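You operate a simulated robot arm through the tools that you are given. There is no shell and no other tool. Be economical: measure what you need, move in short steps, check, and stop when the job is done.

You are at the controls of a simulated robot arm. One attempt, no reset.

TASK
Pack the black gauge in the foam nest and press the cover shut.

Only the result counts: the job must be done as asked and must still hold three seconds after the hand-in. Knocking over, shifting, dropping, spilling or breaking anything else fails it. A push-on lid holds only when it is set on centred and level and pressed home; a screw cap is set on level and turned clockwise until tight.

THE ROBOT
A 6-joint arm with a two-finger parallel gripper, fixed in place. Base frame: the origin is at the foot of the arm, x ahead of it, y to its left, z up; the work surface is at about z = 780. Units: mm, rad, N and s.
With the tool pointing down near the work surface it reaches from about 180 to 760 mm from the base axis. Its first joint turns from -2.897 to 2.897 rad. Payload 3.91 kg.
The TCP is the grasp point between the finger pads, 30 mm short of the fingertips. In the tool frame z runs along the fingers and y along their closing line. Largest opening 110 mm; finger width 20, thickness 10; the body of the gripper, 48 by 112 mm, starts 55 mm behind the TCP.
Orientation is that of the tool frame in the base frame, as a unit quaternion [x, y, z, w]. With the fingers straight down and closing along the base's y, the tool's x points along the base's -x, its y along +y and its z along -z.

THE INTERFACE
- The arm moves only by the tool nudge_tool. Its argument "increments" is a list of rows, each an object of numbers (a shift or turn left out is 0, a gripper value left out holds the last): "dx", "dy", "dz": the shift along the tool's x, y, z in units of 100 mm (1.0 is 100 mm); "wx", "wy", "wz": the turn, a rotation vector about the tool's x, y, z in units of 45 degrees (1.0 is 45 degrees); "fingers": the closure, from 0 (fully open) to 1 (shut). In form: [{"dx": .., "dy": .., "dz": .., "wx": .., "wy": .., "wz": .., "fingers": ..}, ...]. A call has 1 to 20 rows; each row is the pose to reach, as a shift and turn from the pose commanded when the call began, along the tool's axes at that moment. A call with a number of a shift or a turn outside -1 to 1 is refused whole. A row lasts 0.2 s, in which the tool goes at most 50 mm and 0.15 rad; a call with a longer step from one row to the next is refused whole, and so is a gripper value outside its range. A pose out of reach is approached as far as the arm can. The call stops where the force on the tool passes 50 N (or 10 N more than at its start, if that is more) or the arm is blocked; 0.2 s more then pass. Each finger travels about 45 mm/s and halts on what it meets, pressing with about 30 N; the grip force reading is that of the motor and also rises with nothing between the fingers. The clock runs only during rows and for 0.2 s after the last one: add rows that repeat a pose to give the fingers time. The reply holds the time, the measured pose of the TCP, the force on the tool along the base axes, the opening and the grip force, in the units named above and with some noise, with the torque about the TCP (base axes, N m) and any sound that the robot's microphone picked up.
- Cameras (640 x 400 px; columns grow to the right, rows downward): "scene" is fixed at [220.8, 647.7, 1536.1]; the picture's right is [-0.96, -0.29, 0.00], its down [-0.24, 0.79, -0.56] and it looks along [0.16, -0.54, -0.83] (base axes); focal length 313 px, centre (320, 200). "wrist" rides on the gripper at [71, 22, -107] in the tool frame; the picture's right is [-0.29, 0.96, 0.00], its down [-0.76, -0.23, -0.61] and it looks along [-0.58, -0.18, 0.79] (tool axes); focal length 243 px, centre (320, 200). There is no depth. A picture from a camera that has moved, and an enlarged one, comes with that camera's place and axes in the base frame and with its lens.
- grab_frame(camera): a new picture of that camera. It takes no simulated time.
- slide_trunk(by): slides the trunk up (or, below 0, down) by that many mm; the arm rides with it, the base frame stays. It gives what a move gives, with no picture.
- close_up(camera, box): a new picture of the part [left, top, right, bottom] of that camera's present view, enlarged. It takes no simulated time.
- finish_job(): hands the job in; it is judged then, once.

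Go step by step. Nothing tells you positions but the pictures and the camera data: compare them with the known pose of the tool, close in by small moves and look again before you grip or let go. The budget is 120 turns and 84 pictures, counting those below and the enlarged ones. Unless the task says otherwise, let go and move clear before handing in, and close with one line.

The tools are called after "Call:" by a JSON object that holds its "fn" and its "kwargs". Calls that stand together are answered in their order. nudge_tool: Moves the arm, as the interface text tells. Its arguments: {"type":"object","properties":{"increments":{"type":"array","items":{"type":"object","properties":{"dx":{"type":"number"},"dy":{"type":"number"},"dz":{"type":"number"},"wx":{"type":"number"},"wy":{"type":"number"},"wz":{"type":"number"},"fingers":{"type":"number"}}}}},"required":["increments"]} The other tools are called the same way: slide_trunk (by) slides the trunk up or down; grab_frame (camera) takes a picture; close_up (camera, box) takes an enlarged picture of a part of a camera's view; finish_job () hands the job in.

At the start:

```text
time_s: 0.0
ee_pos: [323.3, 231.5, 1168.9]
tool_rot: [0.0, 1.0, 0.0, 0.0]
ft_force: [-0.8, 0.3, 0.0]
wrist_torque: [-0.01, 0.0, 0.02]
width: 110.0
gripper_force: 0.0
trunk travel left (down, up): [-475.0, 115.0]
```

scene: 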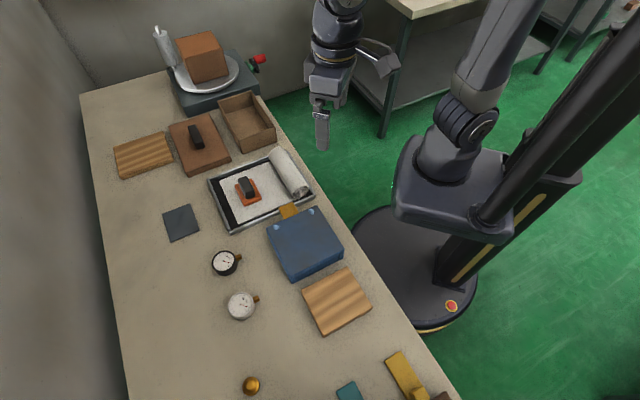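
wrist: 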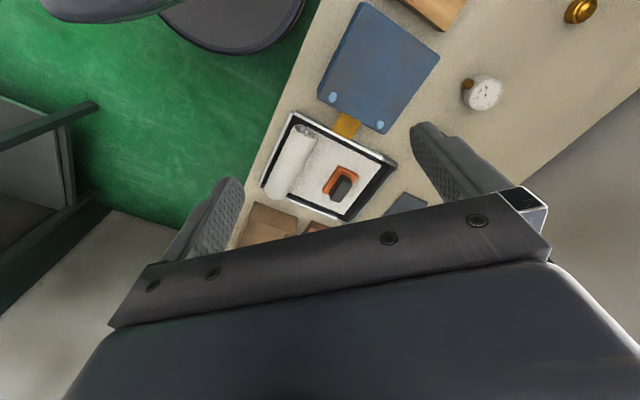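

I'll enlarge the parts of the scene to identify the box, nest, cover and gauges.

Call:
{"fn": "close_up", "kwargs": {"camera": "scene", "box": [190, 190, 390, 340]}}

Call:
{"fn": "close_up", "kwargs": {"camera": "scene", "box": [100, 70, 340, 240]}}

Call:
{"fn": "close_up", "kwargs": {"camera": "scene", "box": [200, 300, 460, 400]}}

```text
2.67 times, centred on (290, 265) of scene
camera zoom: at [220.8, 647.7, 1536.1], right [-0.96, -0.29, 0.0], down [-0.24, 0.79, -0.56], along [0.16, -0.54, -0.83], focal length 835 px, centre (400, 27)
```

zoom: 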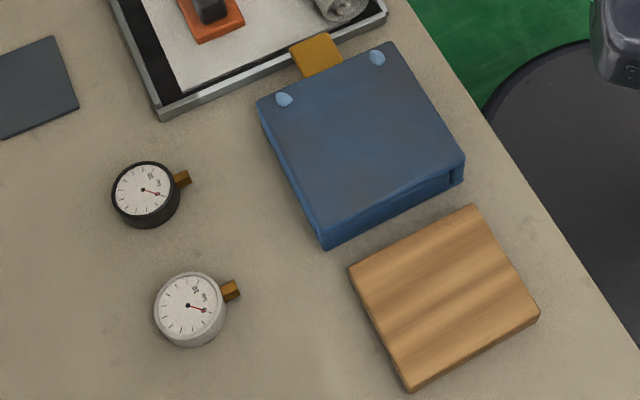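

```text
2.35 times, centred on (220, 155) of scene
camera zoom: at [220.8, 647.7, 1536.1], right [-0.96, -0.29, 0.0], down [-0.24, 0.79, -0.56], along [0.16, -0.54, -0.83], focal length 737 px, centre (555, 306)
```

zoom: 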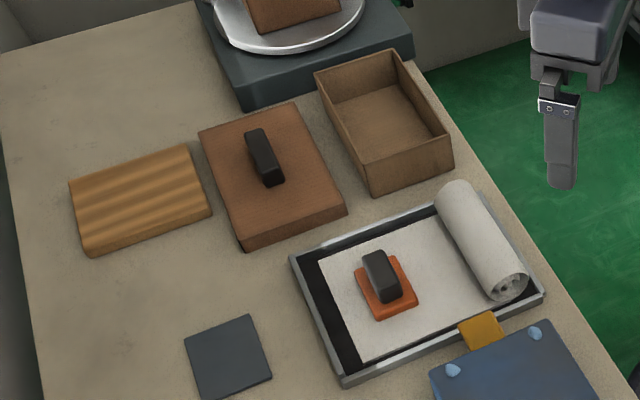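

```text
2.46 times, centred on (330, 350) of scene
camera zoom: at [220.8, 647.7, 1536.1], right [-0.96, -0.29, 0.0], down [-0.24, 0.79, -0.56], along [0.16, -0.54, -0.83], focal length 771 px, centre (295, -169)
```

zoom: 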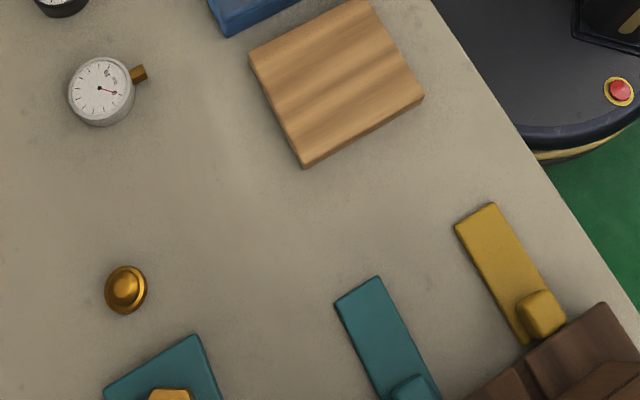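

The blue square case (about 143 mm, turned 45°) with the yellow tab is likely the one with the nest. I'll look closer at it from the wrist.

Call:
{"fn": "close_up", "kwargs": {"camera": "wrist", "box": [240, 0, 520, 175]}}

Call:
{"fn": "close_up", "kwargs": {"camera": "scene", "box": [255, 195, 355, 285]}}

```text
2.29 times, centred on (380, 88) of wrist
camera zoom: at [251.1, 253.3, 1278.4], right [0.29, 0.96, 0.0], down [0.76, -0.23, 0.61], along [0.58, -0.18, -0.79], focal length 555 px, centre (183, 457)
```

zoom: 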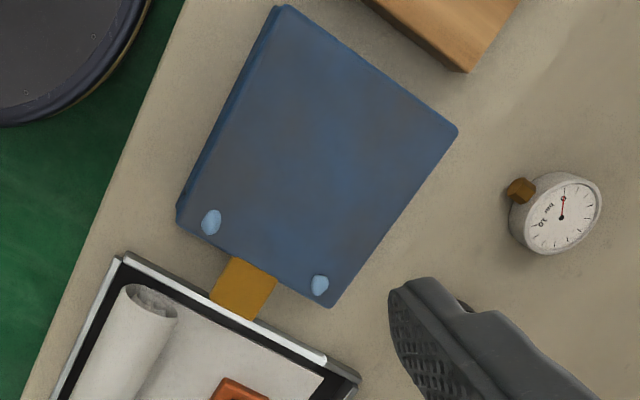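

```text
4.44 times, centred on (305, 240) of scene
camera zoom: at [220.8, 647.7, 1536.1], right [-0.96, -0.29, 0.0], down [-0.24, 0.79, -0.56], along [0.16, -0.54, -0.83], focal length 1392 px, centre (387, 22)
```

zoom: 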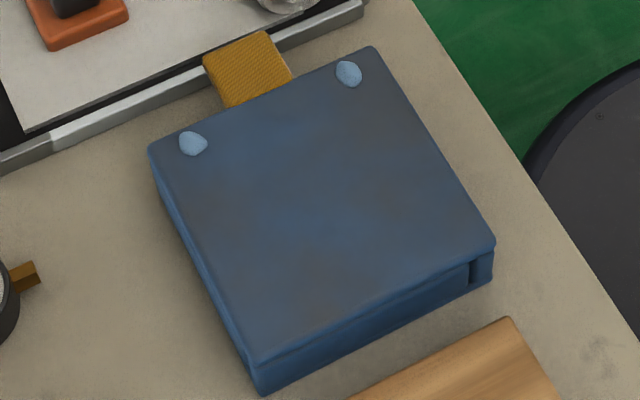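

The case is hinged on the side away from the yellow tab. I'll turn the tool so the wrist camera looks at the tab side, closing line parallel to the hinge.

Call:
{"fn": "nudge_tool", "kwargs": {"increments": [{"wz": -0.167, "dx": -0.117, "dy": -0.06}, {"wz": -0.333, "dx": -0.233, "dy": -0.12}, {"wz": -0.5, "dx": -0.35, "dy": -0.18}, {"wz": -0.667, "dx": -0.467, "dy": -0.24}, {"wz": -0.833, "dx": -0.583, "dy": -0.3}, {"wz": -1.0, "dx": -0.7, "dy": -0.36}]}}

```text
time_s: 1.4
ee_pos: [394.2, 196.2, 1170.0]
tool_rot: [-0.384, 0.924, 0.001, 0.0]
ft_force: [0.2, 0.8, -0.6]
wrist_torque: [-0.02, 0.02, 0.04]
width: 110.1
gripper_force: 0.0
trunk travel left (down, up): [-475.0, 115.0]
```

Turning the right way; continuing.

Call:
{"fn": "nudge_tool", "kwargs": {"increments": [{"wz": -0.167}, {"wz": -0.333}, {"wz": -0.5}, {"wz": -0.667}, {"wz": -0.833}, {"wz": -1.0}]}}

Call:
{"fn": "nudge_tool", "kwargs": {"increments": [{"wz": -0.167, "dz": 0.16}, {"wz": -0.333, "dz": 0.33}, {"wz": -0.5, "dz": 0.5}, {"wz": -0.667, "dz": 0.67}, {"wz": -0.833, "dz": 0.84}, {"wz": -1.0, "dz": 1.0}]}}

```text
time_s: 2.8
ee_pos: [392.3, 196.0, 1169.4]
tool_rot: [0.707, -0.707, 0.0, 0.0]
ft_force: [-0.1, -0.4, -0.2]
wrist_torque: [-0.01, 0.0, -0.01]
width: 109.9
gripper_force: 0.0
trunk travel left (down, up): [-475.0, 115.0]
```

```text
time_s: 4.2
ee_pos: [392.5, 195.3, 1071.1]
tool_rot: [0.924, -0.382, 0.0, 0.0]
ft_force: [-0.1, 0.6, 0.3]
wrist_torque: [0.04, 0.01, 0.0]
width: 109.7
gripper_force: 0.1
trunk travel left (down, up): [-475.0, 115.0]
```

Call:
{"fn": "nudge_tool", "kwargs": {"increments": [{"dx": 0.3, "dy": -0.1, "dz": 0.3}, {"dx": 0.6, "dy": -0.2, "dz": 0.6}, {"dx": 0.94, "dy": -0.3, "dz": 0.93}]}}

Call:
{"fn": "grab_frame", "kwargs": {"camera": "wrist"}}

```text
time_s: 5.0
ee_pos: [479.8, 150.3, 975.9]
tool_rot: [0.924, -0.383, 0.0, 0.0]
ft_force: [-0.6, -0.4, -0.2]
wrist_torque: [0.0, -0.01, 0.03]
width: 109.7
gripper_force: 0.1
trunk travel left (down, up): [-475.0, 115.0]
```

```text
76 pictures are left
camera wrist: at [514.9, 84.4, 1084.9], right [-0.88, -0.47, 0.0], down [-0.37, 0.7, 0.61], along [-0.29, 0.54, -0.79], focal length 243 px, centre (320, 200)
```

wrist: 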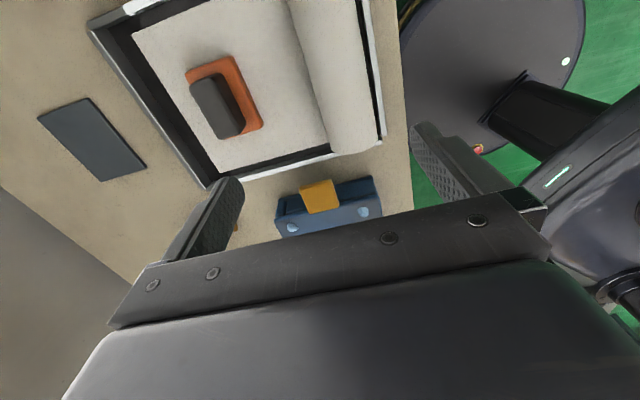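

Call:
{"fn": "close_up", "kwargs": {"camera": "wrist", "box": [250, 140, 410, 240]}}

```text
4.00 times, centred on (330, 190) of wrist
camera zoom: at [514.9, 84.4, 1084.9], right [-0.88, -0.47, 0.0], down [-0.37, 0.7, 0.61], along [-0.29, 0.54, -0.79], focal length 970 px, centre (280, 240)
```

zoom: 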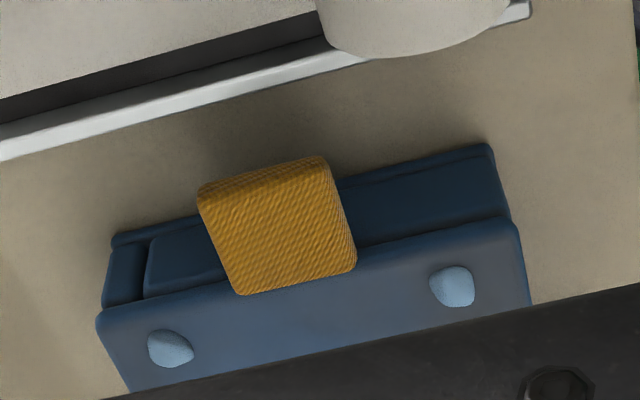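

The yellow tab sits at about (425, 251, 840), about 40 wide and sticking out 36 mm. I'll bring the open fingers over it to straddle it.

Call:
{"fn": "nudge_tool", "kwargs": {"increments": [{"dx": -0.3, "dy": -0.1, "dz": 0.15}, {"dx": -0.6, "dy": -0.2, "dz": 0.3}, {"dx": -1.0, "dy": -0.325, "dz": 0.6}]}}

Call:
{"fn": "grab_frame", "kwargs": {"camera": "wrist"}}

Call:
{"fn": "grab_frame", "kwargs": {"camera": "scene"}}

```text
refused: row 3 steps farther than a row can; nothing moved
```

```text
74 pictures are left
camera wrist: at [514.9, 84.4, 1084.9], right [-0.88, -0.47, 0.0], down [-0.37, 0.7, 0.61], along [-0.29, 0.54, -0.79], focal length 243 px, centre (320, 200)
```

wrist: 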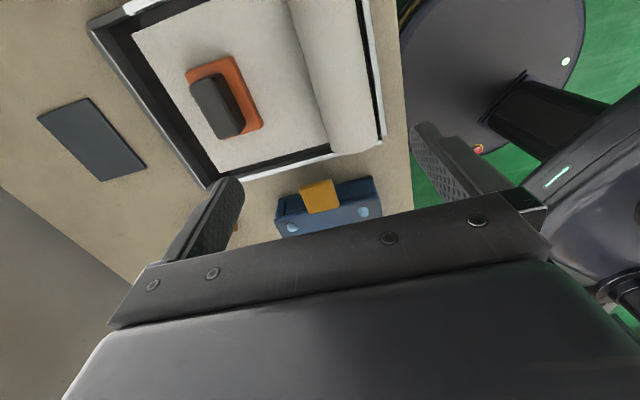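

```text
73 pictures are left
```

scene: 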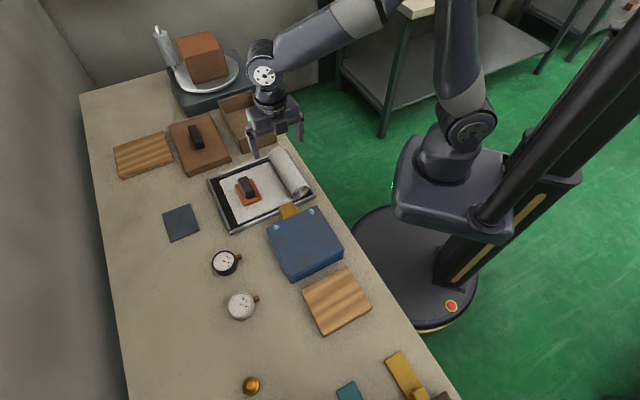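

One step was too long; repeating with even rows.

Call:
{"fn": "nudge_tool", "kwargs": {"increments": [{"dx": -0.25, "dy": -0.08, "dz": 0.15}, {"dx": -0.5, "dy": -0.16, "dz": 0.3}, {"dx": -0.75, "dy": -0.24, "dz": 0.45}, {"dx": -1.0, "dy": -0.325, "dz": 0.6}]}}

Call:
{"fn": "grab_frame", "kwargs": {"camera": "wrist"}}

Call:
{"fn": "grab_frame", "kwargs": {"camera": "scene"}}

```text
time_s: 6.0
ee_pos: [432.4, 244.2, 916.2]
tool_rot: [0.924, -0.382, 0.0, 0.0]
ft_force: [0.8, 0.8, 0.6]
wrist_torque: [-0.01, 0.01, 0.01]
width: 110.3
gripper_force: 0.1
trunk travel left (down, up): [-475.0, 115.0]
```

```text
72 pictures are left
camera wrist: at [467.2, 179.0, 1025.0], right [-0.88, -0.47, 0.0], down [-0.37, 0.7, 0.61], along [-0.29, 0.54, -0.79], focal length 243 px, centre (320, 200)
```

wrist: 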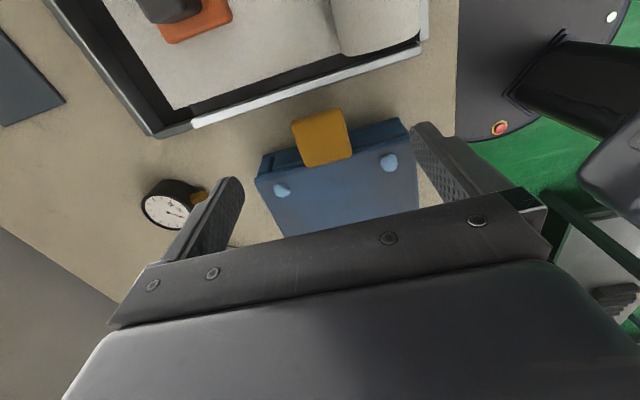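

```text
71 pictures are left
```

scene: 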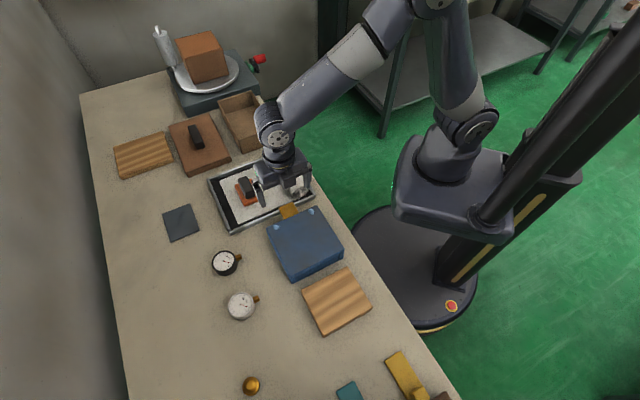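

Tab confirmed at about (428, 248). Descending to straddle it and close.

Call:
{"fn": "nudge_tool", "kwargs": {"increments": [{"dx": -0.02, "dz": 0.2}, {"dx": -0.04, "dz": 0.4}, {"dx": -0.04, "dz": 0.53}, {"dx": -0.04, "dz": 0.63}]}}

Call:
{"fn": "grab_frame", "kwargs": {"camera": "wrist"}}

```text
time_s: 7.0
ee_pos: [430.5, 247.4, 854.7]
tool_rot: [0.924, -0.383, 0.0, 0.0]
ft_force: [-0.2, 0.5, -0.3]
wrist_torque: [0.0, -0.02, -0.02]
width: 109.9
gripper_force: 0.0
trunk travel left (down, up): [-475.0, 115.0]
```

```text
70 pictures are left
camera wrist: at [464.6, 181.3, 962.2], right [-0.88, -0.47, 0.0], down [-0.37, 0.7, 0.61], along [-0.29, 0.54, -0.79], focal length 243 px, centre (320, 200)
```

wrist: 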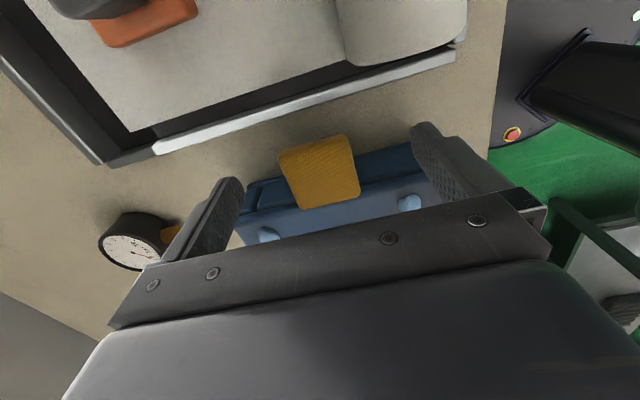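

Fingers straddle the tab; closing.

Call:
{"fn": "nudge_tool", "kwargs": {"increments": [{"fingers": 1}, {"fingers": 1}, {"fingers": 1}, {"fingers": 1}, {"fingers": 1}, {"fingers": 1}]}}

Call:
{"fn": "grab_frame", "kwargs": {"camera": "wrist"}}

```text
time_s: 8.4
ee_pos: [431.1, 247.5, 854.8]
tool_rot: [0.924, -0.383, 0.0, -0.001]
ft_force: [5.8, 6.6, 0.1]
wrist_torque: [0.43, -0.24, 0.03]
width: 43.3
gripper_force: 44.8
trunk travel left (down, up): [-475.0, 115.0]
```

```text
69 pictures are left
camera wrist: at [465.3, 182.1, 962.4], right [-0.88, -0.47, 0.0], down [-0.38, 0.7, 0.61], along [-0.29, 0.54, -0.79], focal length 243 px, centre (320, 200)
```

wrist: 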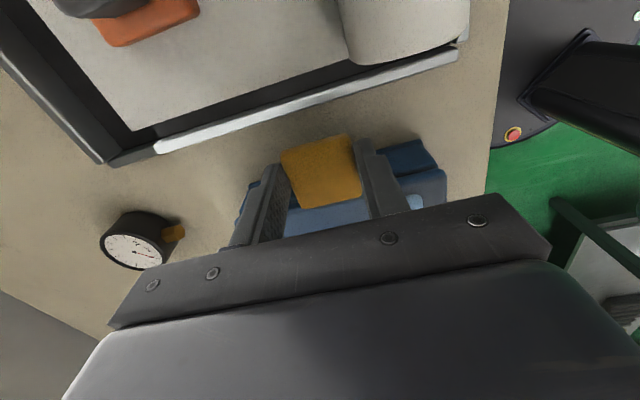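

Tab gripped (43 mm). Lifting along an arc about the hinge with the tool tilting along with the lid.

Call:
{"fn": "nudge_tool", "kwargs": {"increments": [{"dx": -0.015, "dz": -0.08, "wy": 0.064, "dy": -0.01}, {"dx": -0.038, "dz": -0.166, "wy": 0.127, "dy": -0.01}, {"dx": -0.065, "dz": -0.248, "wy": 0.191, "dy": -0.01}, {"dx": -0.093, "dz": -0.328, "wy": 0.255, "dy": -0.01}, {"dx": -0.128, "dz": -0.406, "wy": 0.318, "dy": -0.01}, {"dx": -0.164, "dz": -0.483, "wy": 0.382, "dy": -0.01}]}}

Call:
{"fn": "grab_frame", "kwargs": {"camera": "wrist"}}

Call:
{"fn": "grab_frame", "kwargs": {"camera": "scene"}}

```text
time_s: 9.8
ee_pos: [418.8, 259.3, 901.3]
tool_rot: [0.913, -0.379, 0.139, 0.058]
ft_force: [5.5, 4.5, 6.2]
wrist_torque: [1.12, 0.44, 0.14]
width: 43.4
gripper_force: 44.4
trunk travel left (down, up): [-475.0, 115.0]
```

```text
68 pictures are left
camera wrist: at [429.3, 218.3, 1026.3], right [-0.87, -0.48, -0.09], down [-0.48, 0.8, 0.36], along [-0.1, 0.35, -0.93], focal length 243 px, centre (320, 200)
```

wrist: 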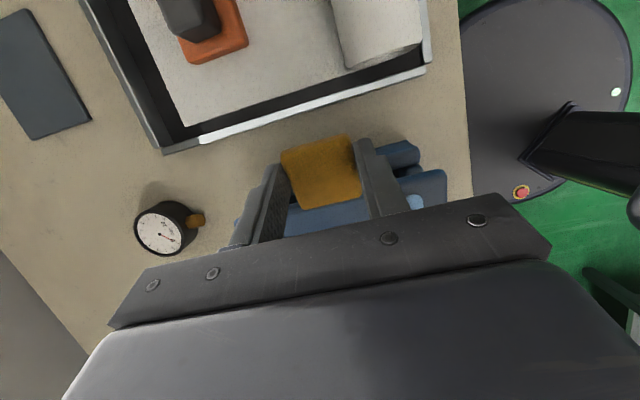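

```text
67 pictures are left
```

scene: 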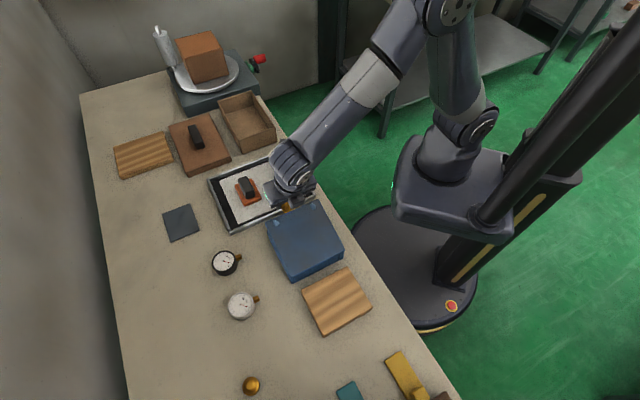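

Call:
{"fn": "close_up", "kwargs": {"camera": "scene", "box": [245, 185, 365, 290]}}

```text
3.81 times, centred on (305, 238) of scene
camera zoom: at [220.8, 647.7, 1536.1], right [-0.96, -0.29, 0.0], down [-0.24, 0.79, -0.56], along [0.16, -0.54, -0.83], focal length 1193 px, centre (377, 57)
```

zoom: 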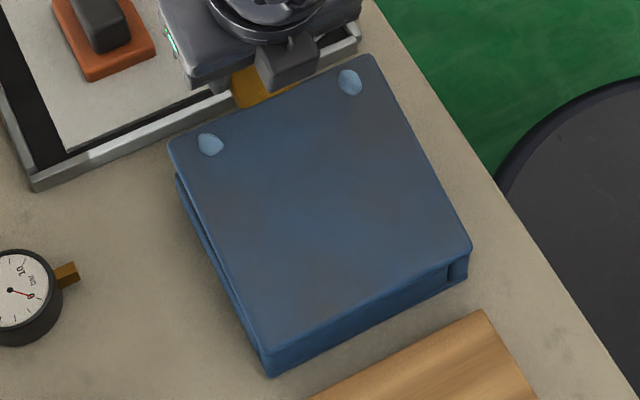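

The lid is lifting and the case stays put. Continuing the arc.

Call:
{"fn": "nudge_tool", "kwargs": {"increments": [{"dx": -0.038, "dz": -0.166, "wy": 0.127}, {"dx": -0.093, "dz": -0.328, "wy": 0.255}, {"dx": -0.164, "dz": -0.483, "wy": 0.382}, {"dx": -0.249, "dz": -0.631, "wy": 0.509}, {"dx": -0.35, "dz": -0.769, "wy": 0.637}, {"dx": -0.463, "dz": -0.896, "wy": 0.764}]}}

Call:
{"fn": "grab_frame", "kwargs": {"camera": "scene"}}

```text
time_s: 11.2
ee_pos: [370.8, 308.2, 977.0]
tool_rot: [0.831, -0.346, 0.403, 0.166]
ft_force: [15.1, 0.7, 26.3]
wrist_torque: [0.62, 0.55, 0.2]
width: 43.1
gripper_force: 44.8
trunk travel left (down, up): [-475.0, 115.0]
```

```text
65 pictures are left
```

scene: 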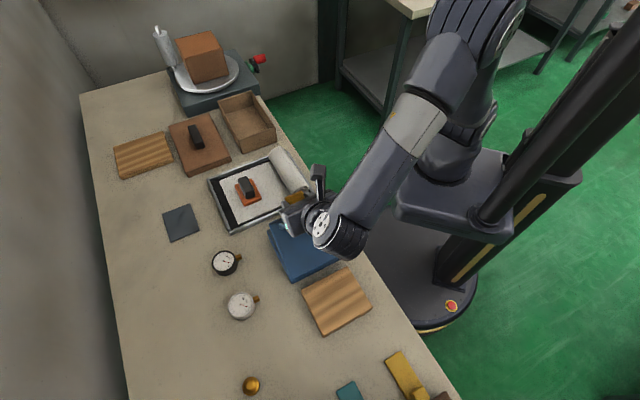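

The lid is at about 50° with some outward force on the tool; I'll correct the radius slightly and go on.

Call:
{"fn": "nudge_tool", "kwargs": {"increments": [{"dx": 0.025}, {"dx": -0.01, "dz": -0.169, "wy": 0.127}, {"dx": -0.063, "dz": -0.333, "wy": 0.255}, {"dx": -0.131, "dz": -0.492, "wy": 0.382}, {"dx": -0.215, "dz": -0.643, "wy": 0.509}, {"dx": -0.313, "dz": -0.784, "wy": 0.637}]}}

Call:
{"fn": "grab_frame", "kwargs": {"camera": "scene"}}

Call:
{"fn": "grab_frame", "kwargs": {"camera": "wrist"}}

```text
time_s: 12.6
ee_pos: [312.4, 365.1, 1000.2]
tool_rot: [0.705, -0.293, 0.597, 0.246]
ft_force: [9.7, 13.4, 32.9]
wrist_torque: [0.08, 0.57, 0.23]
width: 43.2
gripper_force: 45.1
trunk travel left (down, up): [-475.0, 115.0]
```

```text
64 pictures are left
```

scene: 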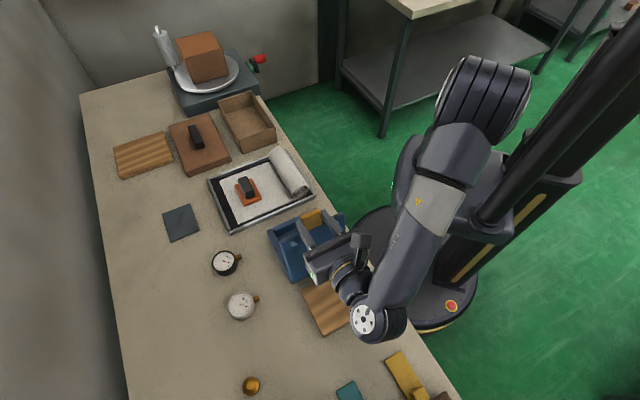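

```text
63 pictures are left
camera wrist: at [229.7, 417.5, 1089.3], right [-0.71, -0.64, -0.29], down [-0.35, 0.68, -0.65], along [0.61, -0.36, -0.71], focal length 243 px, centre (320, 200)
```

wrist: 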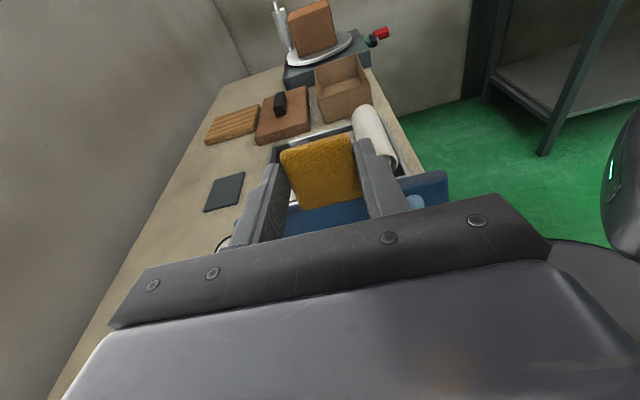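

The lid is near 80°. Relieving radial force and continuing a little past vertical.

Call:
{"fn": "nudge_tool", "kwargs": {"increments": [{"dx": 0.03}, {"dx": 0.03}]}}

Call:
{"fn": "nudge_tool", "kwargs": {"increments": [{"dx": -0.002, "dz": -0.085, "wy": 0.064}, {"dx": -0.03, "dz": -0.17, "wy": 0.127}, {"dx": -0.05, "dz": -0.252, "wy": 0.191}, {"dx": -0.083, "dz": -0.335, "wy": 0.255}]}}

Call:
{"fn": "close_up", "kwargs": {"camera": "scene", "box": [230, 180, 430, 350]}}

```text
time_s: 13.2
ee_pos: [312.5, 365.5, 999.8]
tool_rot: [0.707, -0.293, 0.594, 0.247]
ft_force: [7.9, 6.7, 4.8]
wrist_torque: [0.99, -1.31, 0.68]
width: 43.5
gripper_force: 45.1
trunk travel left (down, up): [-475.0, 115.0]
```

```text
time_s: 14.4
ee_pos: [300.7, 376.3, 997.1]
tool_rot: [0.644, -0.267, 0.665, 0.269]
ft_force: [1.5, 2.6, 14.9]
wrist_torque: [-0.78, 0.88, -0.37]
width: 43.0
gripper_force: 45.5
out of reach, approached as far as the arm can: row 4
trunk travel left (down, up): [-475.0, 115.0]
stopped in row 4: the force on the tool passed its limit at 54 N (the readings are from after the stop); the commanded pose is now the measured one
```

```text
2.35 times, centred on (330, 265) of scene
camera zoom: at [220.8, 647.7, 1536.1], right [-0.96, -0.29, 0.0], down [-0.24, 0.79, -0.56], along [0.16, -0.54, -0.83], focal length 737 px, centre (296, 47)
```

zoom: 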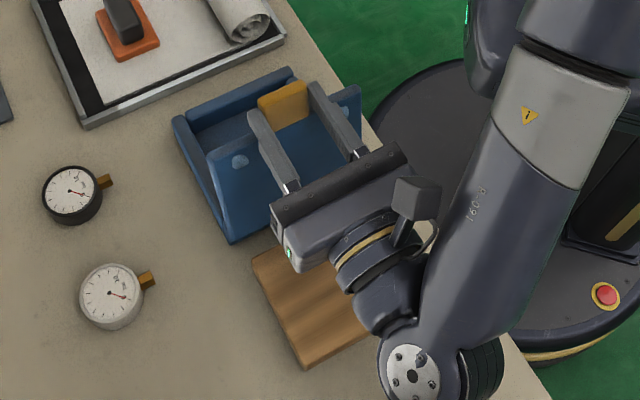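

Lid is about vertical. I'll translate further back without tilting, letting the tab pivot between the pads, to see whether the lid goes past vertical.

Call:
{"fn": "nudge_tool", "kwargs": {"increments": [{"dz": -0.05}, {"dz": -0.1}, {"dz": -0.15, "dx": -0.005}, {"dz": -0.2, "dx": -0.01}, {"dz": -0.25, "dx": -0.02}, {"dz": -0.3, "dx": -0.03}]}}

Call:
{"fn": "close_up", "kwargs": {"camera": "scene", "box": [230, 180, 430, 350]}}

```text
time_s: 15.8
ee_pos: [298.7, 379.8, 996.7]
tool_rot: [0.64, -0.269, 0.67, 0.265]
ft_force: [0.9, -1.2, 14.6]
wrist_torque: [-0.95, 0.32, 0.08]
width: 43.3
gripper_force: 45.2
out of reach, approached as far as the arm can: row 1, 2, 3, 4, 5, 6
trunk travel left (down, up): [-475.0, 115.0]
stopped in row 6: the force on the tool passed its limit at 80 N (the readings are from after the stop); the commanded pose is now the measured one
```

```text
2.35 times, centred on (330, 265) of scene
camera zoom: at [220.8, 647.7, 1536.1], right [-0.96, -0.29, 0.0], down [-0.24, 0.79, -0.56], along [0.16, -0.54, -0.83], focal length 737 px, centre (296, 47)
```

zoom: 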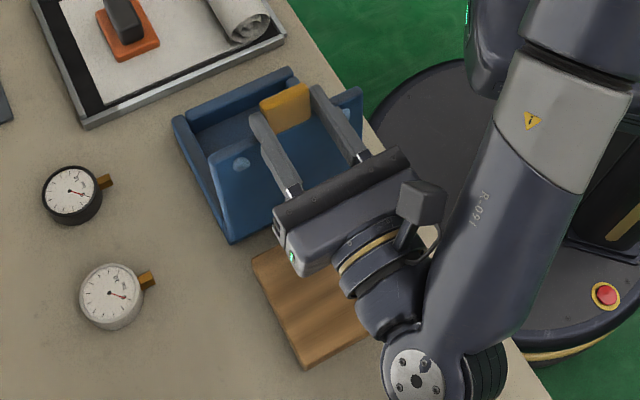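

The arm is at a joint limit here. I'll pivot the tool back about the gripped tab (tab slipping between pads), which should free reach to push the lid further back.

Call:
{"fn": "nudge_tool", "kwargs": {"increments": [{"dx": 0.02, "wy": -0.127}, {"dx": 0.04, "dz": 0.004, "wy": -0.255}, {"dx": 0.06, "dz": 0.009, "wy": -0.382}, {"dx": 0.078, "dz": 0.016, "wy": -0.509}, {"dx": 0.096, "dz": 0.025, "wy": -0.637}]}}

Call:
{"fn": "close_up", "kwargs": {"camera": "scene", "box": [230, 180, 430, 350]}}

```text
time_s: 17.0
ee_pos: [300.3, 378.2, 1005.8]
tool_rot: [0.787, -0.325, 0.49, 0.188]
ft_force: [5.9, -9.1, 15.7]
wrist_torque: [-2.07, -0.76, 0.41]
width: 43.5
gripper_force: 44.4
trunk travel left (down, up): [-475.0, 115.0]
```

```text
2.35 times, centred on (330, 265) of scene
camera zoom: at [220.8, 647.7, 1536.1], right [-0.96, -0.29, 0.0], down [-0.24, 0.79, -0.56], along [0.16, -0.54, -0.83], focal length 737 px, centre (296, 47)
```

zoom: 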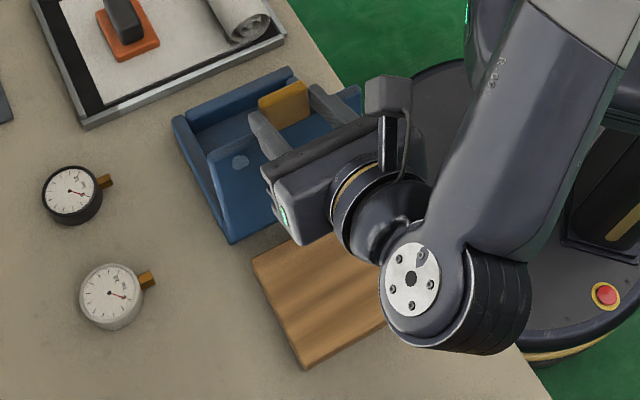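

Call:
{"fn": "nudge_tool", "kwargs": {"increments": [{"dx": -0.026, "dz": -0.054}, {"dx": -0.053, "dz": -0.106}, {"dx": -0.083, "dz": -0.156}, {"dx": -0.114, "dz": -0.204}, {"dx": -0.147, "dz": -0.25}, {"dx": -0.184, "dz": -0.298}]}}

Call:
{"fn": "close_up", "kwargs": {"camera": "scene", "box": [230, 180, 430, 350]}}

```text
time_s: 18.4
ee_pos: [275.5, 402.8, 1002.4]
tool_rot: [0.786, -0.326, 0.491, 0.188]
ft_force: [4.8, 0.8, 32.7]
wrist_torque: [-2.07, -0.52, 0.38]
width: 43.3
gripper_force: 45.3
trunk travel left (down, up): [-475.0, 115.0]
```

```text
2.35 times, centred on (330, 265) of scene
camera zoom: at [220.8, 647.7, 1536.1], right [-0.96, -0.29, 0.0], down [-0.24, 0.79, -0.56], along [0.16, -0.54, -0.83], focal length 737 px, centre (296, 47)
```

zoom: 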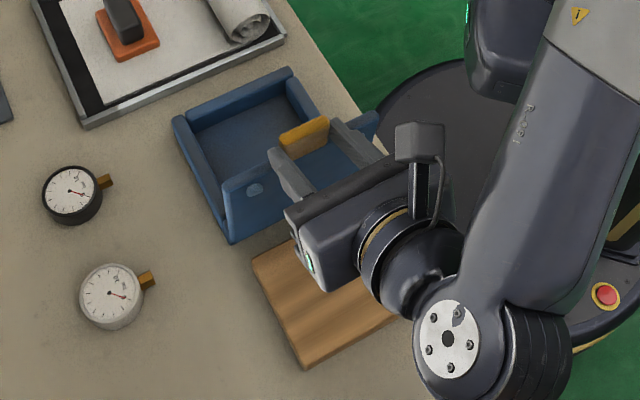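

Lid now about 10° past vertical. A bit further back, then I'll release.

Call:
{"fn": "nudge_tool", "kwargs": {"increments": [{"dx": -0.03, "dz": -0.04}, {"dx": -0.07, "dz": -0.075}, {"dx": -0.11, "dz": -0.11}, {"dx": -0.15, "dz": -0.14}]}}

Call:
{"fn": "close_up", "kwargs": {"camera": "scene", "box": [230, 180, 430, 350]}}

```text
time_s: 19.6
ee_pos: [261.3, 415.9, 998.0]
tool_rot: [0.784, -0.326, 0.494, 0.187]
ft_force: [-5.3, -0.3, 15.6]
wrist_torque: [-0.97, 0.66, -0.5]
width: 43.4
gripper_force: 45.6
trunk travel left (down, up): [-475.0, 115.0]
stopped in row 4: the force on the tool passed its limit at 51 N (the readings are from after the stop); the commanded pose is now the measured one
```

```text
2.35 times, centred on (330, 265) of scene
camera zoom: at [220.8, 647.7, 1536.1], right [-0.96, -0.29, 0.0], down [-0.24, 0.79, -0.56], along [0.16, -0.54, -0.83], focal length 737 px, centre (296, 47)
```

zoom: 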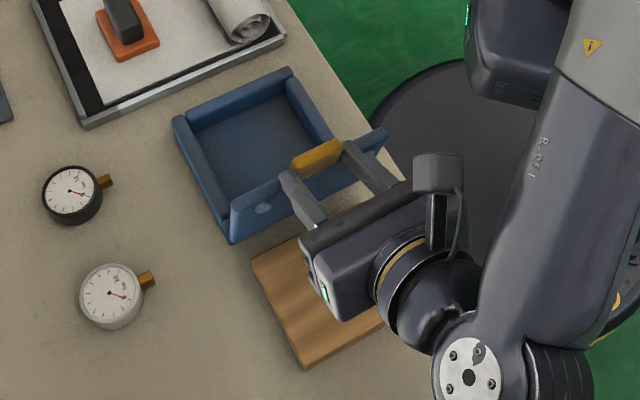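

Call:
{"fn": "close_up", "kwargs": {"camera": "scene", "box": [265, 195, 365, 265]}}

```text
5.71 times, centred on (315, 230) of scene
camera zoom: at [220.8, 647.7, 1536.1], right [-0.96, -0.29, 0.0], down [-0.24, 0.79, -0.56], along [0.16, -0.54, -0.83], focal length 1789 px, centre (349, 29)
```

zoom: 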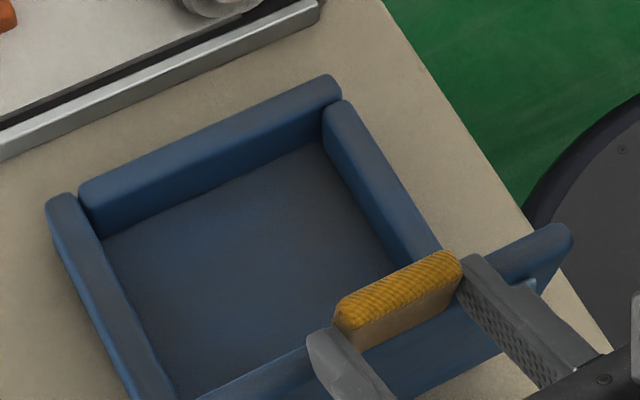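

The blue case looks empty from here, so I need to see the rest of it and the table. I'll open the fingers to release the lid.

Call:
{"fn": "nudge_tool", "kwargs": {"increments": [{"fingers": 0.5}, {"fingers": 0.4}, {"fingers": 0.3}, {"fingers": 0.3}]}}

Call:
{"fn": "close_up", "kwargs": {"camera": "scene", "box": [230, 180, 430, 350]}}

```text
time_s: 20.6
ee_pos: [262.6, 417.9, 997.2]
tool_rot: [0.784, -0.325, 0.494, 0.187]
ft_force: [0.5, 0.5, -1.1]
wrist_torque: [-0.01, 0.01, 0.0]
width: 76.7
gripper_force: 0.1
trunk travel left (down, up): [-475.0, 115.0]
```

```text
2.35 times, centred on (330, 265) of scene
camera zoom: at [220.8, 647.7, 1536.1], right [-0.96, -0.29, 0.0], down [-0.24, 0.79, -0.56], along [0.16, -0.54, -0.83], focal length 737 px, centre (296, 47)
```

zoom: 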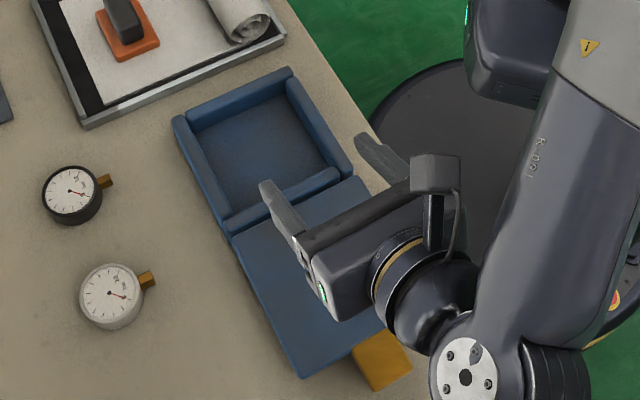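

The lid fell fully open, resting on the wood board; the case floor shows no obvious nest. I'll withdraw upward and look at the table more widely.

Call:
{"fn": "nudge_tool", "kwargs": {"increments": [{"dx": 0.3, "dz": -0.2}, {"dx": 0.6, "dz": -0.4}, {"dx": 0.9, "dz": -0.6}, {"dx": 0.9, "dz": -0.6}]}}

Call:
{"fn": "nudge_tool", "kwargs": {"increments": [{"wy": -0.18, "dx": 0.1, "fingers": 0}, {"wy": -0.36, "dx": 0.2}, {"wy": -0.54, "dx": 0.3}, {"wy": -0.72, "dx": 0.4}, {"wy": -0.9, "dx": 0.5}]}}

Call:
{"fn": "grab_frame", "kwargs": {"camera": "wrist"}}

Call:
{"fn": "grab_frame", "kwargs": {"camera": "scene"}}

```text
time_s: 21.6
ee_pos: [251.4, 424.2, 1103.4]
tool_rot: [0.785, -0.325, 0.493, 0.188]
ft_force: [-1.1, -0.5, 0.3]
wrist_torque: [0.0, 0.0, -0.01]
width: 77.0
gripper_force: 0.0
trunk travel left (down, up): [-475.0, 115.0]
```

```text
time_s: 22.8
ee_pos: [264.5, 410.7, 1149.2]
tool_rot: [0.907, -0.37, 0.19, 0.063]
ft_force: [-0.2, 0.2, -0.3]
wrist_torque: [0.0, -0.02, 0.02]
width: 110.1
gripper_force: 0.1
trunk travel left (down, up): [-475.0, 115.0]
```

```text
55 pictures are left
camera wrist: at [264.0, 374.2, 1276.0], right [-0.85, -0.5, -0.14], down [-0.52, 0.81, 0.27], along [-0.02, 0.3, -0.95], focal length 243 px, centre (320, 200)
```

wrist: 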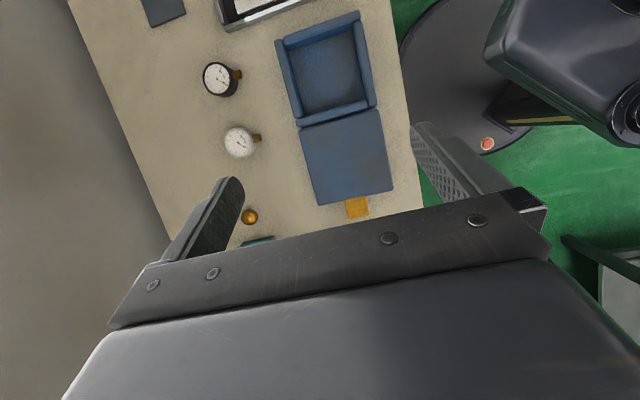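

```text
54 pictures are left
```

scene: 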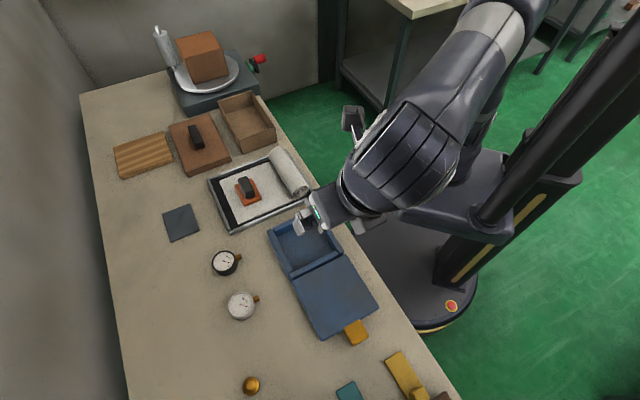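

Call:
{"fn": "close_up", "kwargs": {"camera": "wrist", "box": [180, 0, 420, 150]}}

Call:
{"fn": "close_up", "kwargs": {"camera": "scene", "box": [255, 200, 390, 350]}}

```text
2.67 times, centred on (300, 75) of wrist
camera zoom: at [264.0, 374.2, 1276.0], right [-0.85, -0.5, -0.14], down [-0.52, 0.81, 0.27], along [-0.02, 0.3, -0.95], focal length 647 px, centre (373, 533)
```

zoom: 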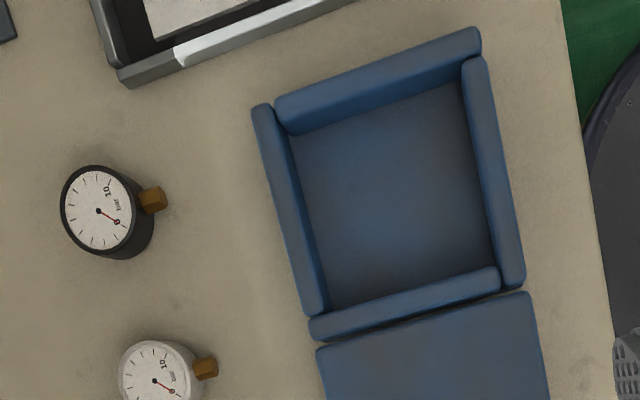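

```text
2.67 times, centred on (322, 275) of scene
camera zoom: at [220.8, 647.7, 1536.1], right [-0.96, -0.29, 0.0], down [-0.24, 0.79, -0.56], along [0.16, -0.54, -0.83], focal length 835 px, centre (313, 0)
```

zoom: 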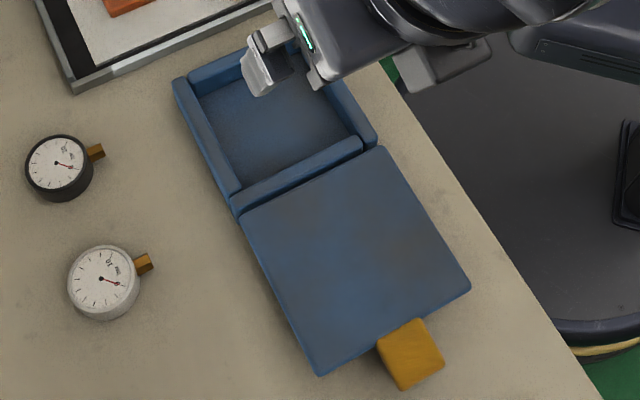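

The blue case is an empty box without a nest, so the nested case must be elsewhere, likely at the +y end of the table. I'll look there.

Call:
{"fn": "nudge_tool", "kwargs": {"increments": [{"wy": -0.18, "dx": -0.2, "dy": -0.1}, {"wy": -0.36, "dx": -0.45, "dy": -0.2}, {"wy": -0.51, "dx": -0.7, "dy": -0.3}, {"wy": -0.51, "dx": -0.95, "dy": -0.35}]}}

Call:
{"fn": "grab_frame", "kwargs": {"camera": "wrist"}}

```text
time_s: 23.8
ee_pos: [227.7, 495.7, 1113.4]
tool_rot: [0.927, -0.375, 0.006, -0.012]
ft_force: [-0.4, -0.3, -0.2]
wrist_torque: [0.0, 0.0, 0.01]
width: 109.9
gripper_force: 0.1
trunk travel left (down, up): [-475.0, 115.0]
```

```text
51 pictures are left
camera wrist: at [261.1, 428.5, 1220.4], right [-0.87, -0.49, -0.03], down [-0.4, 0.68, 0.61], along [-0.28, 0.55, -0.79], focal length 243 px, centre (320, 200)
```

wrist: 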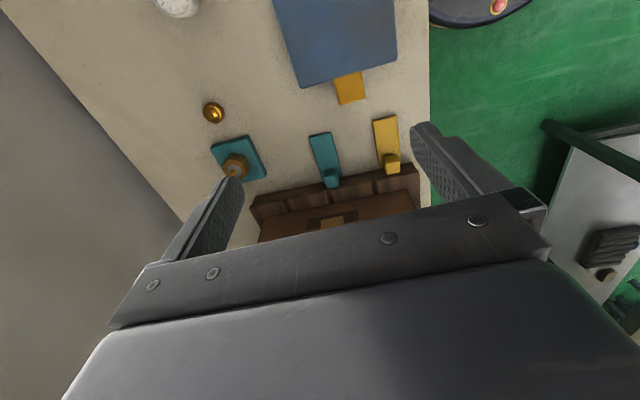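

Call:
{"fn": "nudge_tool", "kwargs": {"increments": [{"wy": -0.15, "dx": -0.15}, {"wy": -0.3, "dx": -0.3}, {"wy": -0.4, "dx": -0.45}, {"wy": -0.4, "dx": -0.6}]}}

Call:
{"fn": "grab_frame", "kwargs": {"camera": "wrist"}}

Call:
{"fn": "close_up", "kwargs": {"camera": "wrist", "box": [190, 60, 440, 230]}}

```text
time_s: 24.8
ee_pos: [185.2, 537.0, 1112.4]
tool_rot: [0.917, -0.368, -0.139, -0.071]
ft_force: [-0.2, -0.3, 0.8]
wrist_torque: [0.0, -0.01, 0.0]
width: 109.9
gripper_force: 0.1
trunk travel left (down, up): [-475.0, 115.0]
```

```text
50 pictures are left
camera wrist: at [240.2, 449.8, 1193.7], right [-0.86, -0.5, 0.06], down [-0.24, 0.52, 0.82], along [-0.44, 0.69, -0.57], focal length 243 px, centre (320, 200)
```

wrist: 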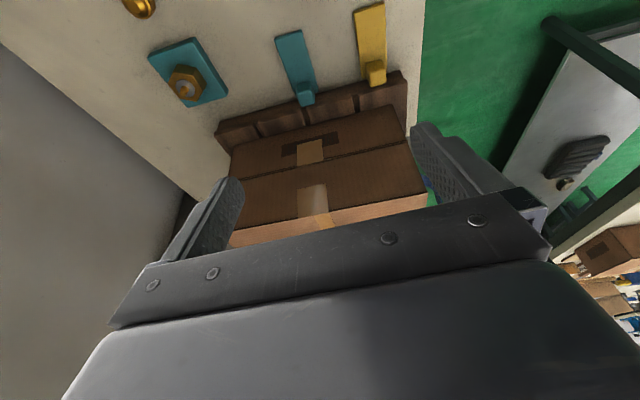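

```text
2.35 times, centred on (315, 145) of wrist
camera zoom: at [240.2, 449.8, 1193.7], right [-0.86, -0.5, 0.06], down [-0.24, 0.52, 0.82], along [-0.44, 0.69, -0.57], focal length 571 px, centre (332, 329)
```

zoom: 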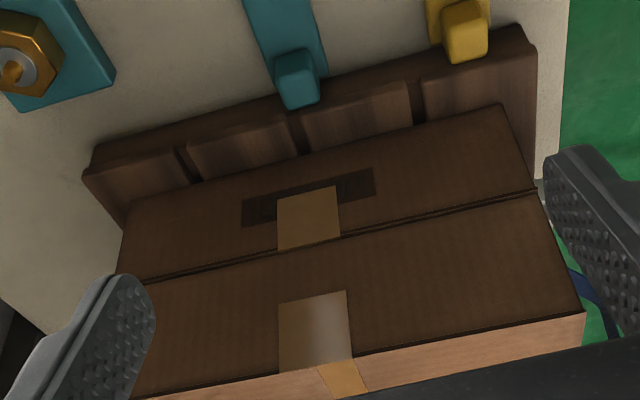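

That end only has cardboard boxes. I'll inspect the brown cover with the black handle and the open wooden box next.

Call:
{"fn": "close_up", "kwargs": {"camera": "scene", "box": [105, 80, 285, 190]}}

Call:
{"fn": "close_up", "kwargs": {"camera": "scene", "box": [150, 140, 330, 280]}}

```text
3.56 times, centred on (195, 135) of scene
camera zoom: at [220.8, 647.7, 1536.1], right [-0.96, -0.29, 0.0], down [-0.24, 0.79, -0.56], along [0.16, -0.54, -0.83], focal length 1113 px, centre (764, 431)
```

zoom: 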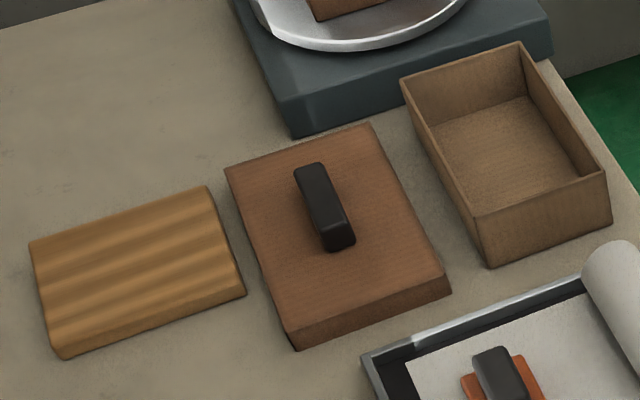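

```text
2.86 times, centred on (240, 210) of scene
camera zoom: at [220.8, 647.7, 1536.1], right [-0.96, -0.29, 0.0], down [-0.24, 0.79, -0.56], along [0.16, -0.54, -0.83], focal length 895 px, centre (549, 171)
```

zoom: 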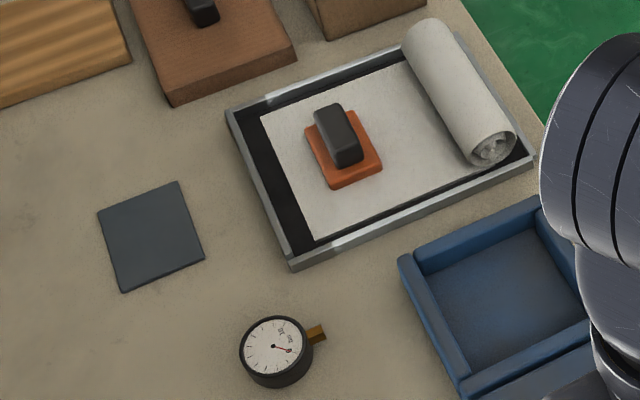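

Those far items (cover at r≈785) are out of reach, so they're scenery; the blue case remains the nest. I'll look into it closely from above.

Call:
{"fn": "nudge_tool", "kwargs": {"increments": [{"wy": 0.15, "dx": 0.2, "dy": 0.05}, {"wy": 0.3, "dx": 0.4, "dy": 0.1}, {"wy": 0.39, "dx": 0.6, "dy": 0.15}, {"wy": 0.39, "dx": 0.8, "dy": 0.2}]}}

Call:
{"fn": "nudge_tool", "kwargs": {"increments": [{"dx": 0.33, "dy": 0.06}, {"dx": 0.66, "dy": 0.12}, {"dx": 1.0, "dy": 0.2}]}}

```text
time_s: 25.8
ee_pos: [226.2, 468.9, 1087.5]
tool_rot: [0.927, -0.375, 0.004, -0.013]
ft_force: [0.2, -0.4, -0.1]
wrist_torque: [0.01, -0.03, -0.01]
width: 109.8
gripper_force: 0.1
trunk travel left (down, up): [-475.0, 115.0]
```

```text
time_s: 26.6
ee_pos: [284.6, 386.0, 1085.9]
tool_rot: [0.927, -0.375, 0.002, -0.014]
ft_force: [0.4, 0.1, -0.3]
wrist_torque: [0.0, 0.04, 0.0]
width: 110.0
gripper_force: 0.1
trunk travel left (down, up): [-475.0, 115.0]
```

Call:
{"fn": "nudge_tool", "kwargs": {"increments": [{"dx": 0.33, "dy": 0.06}, {"dx": 0.66, "dy": 0.12}, {"dx": 1.0, "dy": 0.15}]}}

Call:
{"fn": "nudge_tool", "kwargs": {"increments": [{"dx": 0.33, "dy": 0.06, "dz": 0.3}, {"dx": 0.66, "dy": 0.12, "dz": 0.6}, {"dx": 1.0, "dy": 0.15, "dz": 0.9}]}}

Call:
{"fn": "grab_frame", "kwargs": {"camera": "wrist"}}

```text
time_s: 27.4
ee_pos: [345.8, 304.8, 1086.1]
tool_rot: [0.927, -0.374, 0.003, -0.015]
ft_force: [0.6, 0.6, 0.4]
wrist_torque: [0.0, 0.02, 0.04]
width: 110.2
gripper_force: 0.1
trunk travel left (down, up): [-475.0, 115.0]
```

```text
time_s: 28.1
ee_pos: [408.2, 226.2, 996.5]
tool_rot: [0.927, -0.374, 0.002, -0.014]
ft_force: [-0.8, 0.0, 0.0]
wrist_torque: [-0.01, -0.01, 0.02]
width: 110.1
gripper_force: 0.1
trunk travel left (down, up): [-475.0, 115.0]
```

```text
46 pictures are left
camera wrist: at [443.1, 159.2, 1103.1], right [-0.87, -0.49, -0.03], down [-0.4, 0.68, 0.62], along [-0.28, 0.55, -0.79], focal length 243 px, centre (320, 200)
```

wrist: 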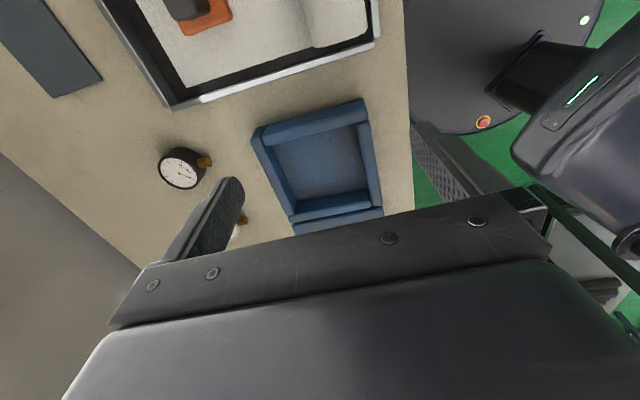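

Call:
{"fn": "close_up", "kwargs": {"camera": "wrist", "box": [240, 90, 400, 240]}}

Call:
{"fn": "close_up", "kwargs": {"camera": "wrist", "box": [140, 130, 240, 200]}}

```text
2.67 times, centred on (320, 165) of wrist
camera zoom: at [443.1, 159.2, 1103.1], right [-0.87, -0.49, -0.03], down [-0.4, 0.68, 0.62], along [-0.28, 0.55, -0.79], focal length 647 px, centre (320, 293)
```

zoom: 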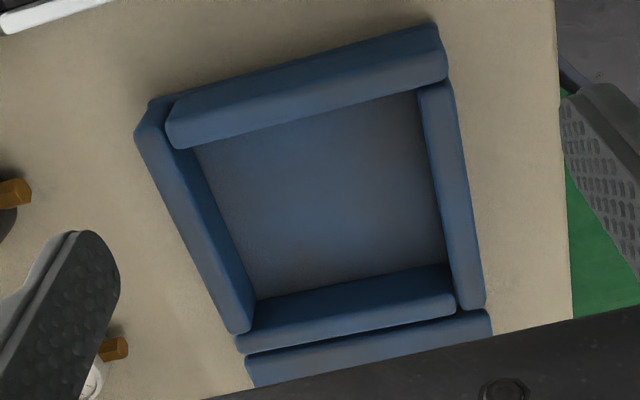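

```text
5.71 times, centred on (190, 165) of wrist
camera zoom: at [443.1, 159.2, 1103.1], right [-0.87, -0.49, -0.03], down [-0.4, 0.68, 0.62], along [-0.28, 0.55, -0.79], focal length 1386 px, centre (1063, 400)
```

zoom: 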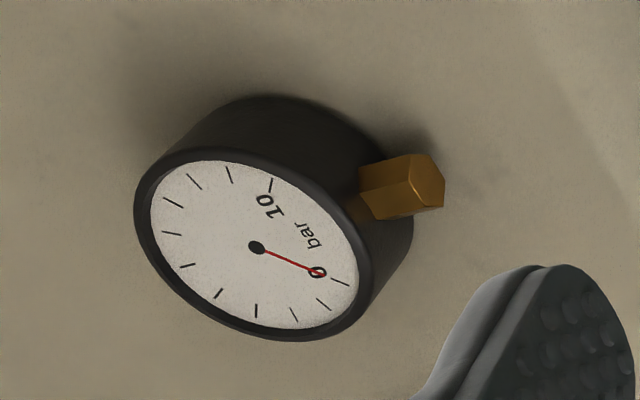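

The blue case interior (about 115 mm square, soft bars around a floor) is the nest. The black gauge lies at about (534, 418), stem pointing toward the base, so I'll turn the tool 90° back and move over it.

Call:
{"fn": "nudge_tool", "kwargs": {"increments": [{"wz": 0.167, "dx": -0.11, "dy": -0.15}, {"wz": 0.333, "dx": -0.22, "dy": -0.3}, {"wz": 0.5, "dx": -0.33, "dy": -0.45}, {"wz": 0.667, "dx": -0.44, "dy": -0.6}, {"wz": 0.833, "dx": -0.55, "dy": -0.75}, {"wz": 1.0, "dx": -0.69, "dy": -0.95}]}}

Call:
{"fn": "nudge_tool", "kwargs": {"increments": [{"wz": 0.167}, {"wz": 0.333}, {"wz": 0.5}, {"wz": 0.667}, {"wz": 0.833}, {"wz": 1.0}]}}

Call:
{"fn": "grab_frame", "kwargs": {"camera": "wrist"}}

```text
time_s: 29.6
ee_pos: [425.8, 343.0, 998.4]
tool_rot: [0.712, -0.702, -0.002, -0.014]
ft_force: [-0.3, 0.0, 0.4]
wrist_torque: [0.02, 0.03, -0.01]
width: 110.2
gripper_force: 0.1
trunk travel left (down, up): [-475.0, 115.0]
```

```text
time_s: 30.9
ee_pos: [423.9, 343.9, 998.5]
tool_rot: [-0.389, 0.921, 0.008, 0.012]
ft_force: [-0.2, 0.3, 0.4]
wrist_torque: [-0.04, 0.01, 0.0]
width: 110.1
gripper_force: 0.0
trunk travel left (down, up): [-475.0, 115.0]
```

```text
43 pictures are left
camera wrist: at [357.0, 305.5, 1104.5], right [-0.48, 0.87, 0.01], down [0.69, 0.37, 0.63], along [0.54, 0.31, -0.78], focal length 243 px, centre (320, 200)
```

wrist: 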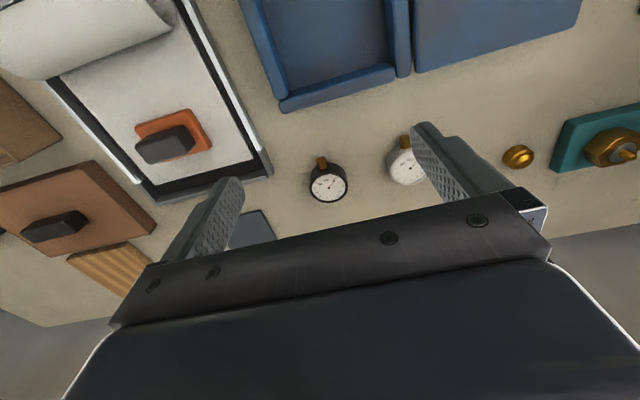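

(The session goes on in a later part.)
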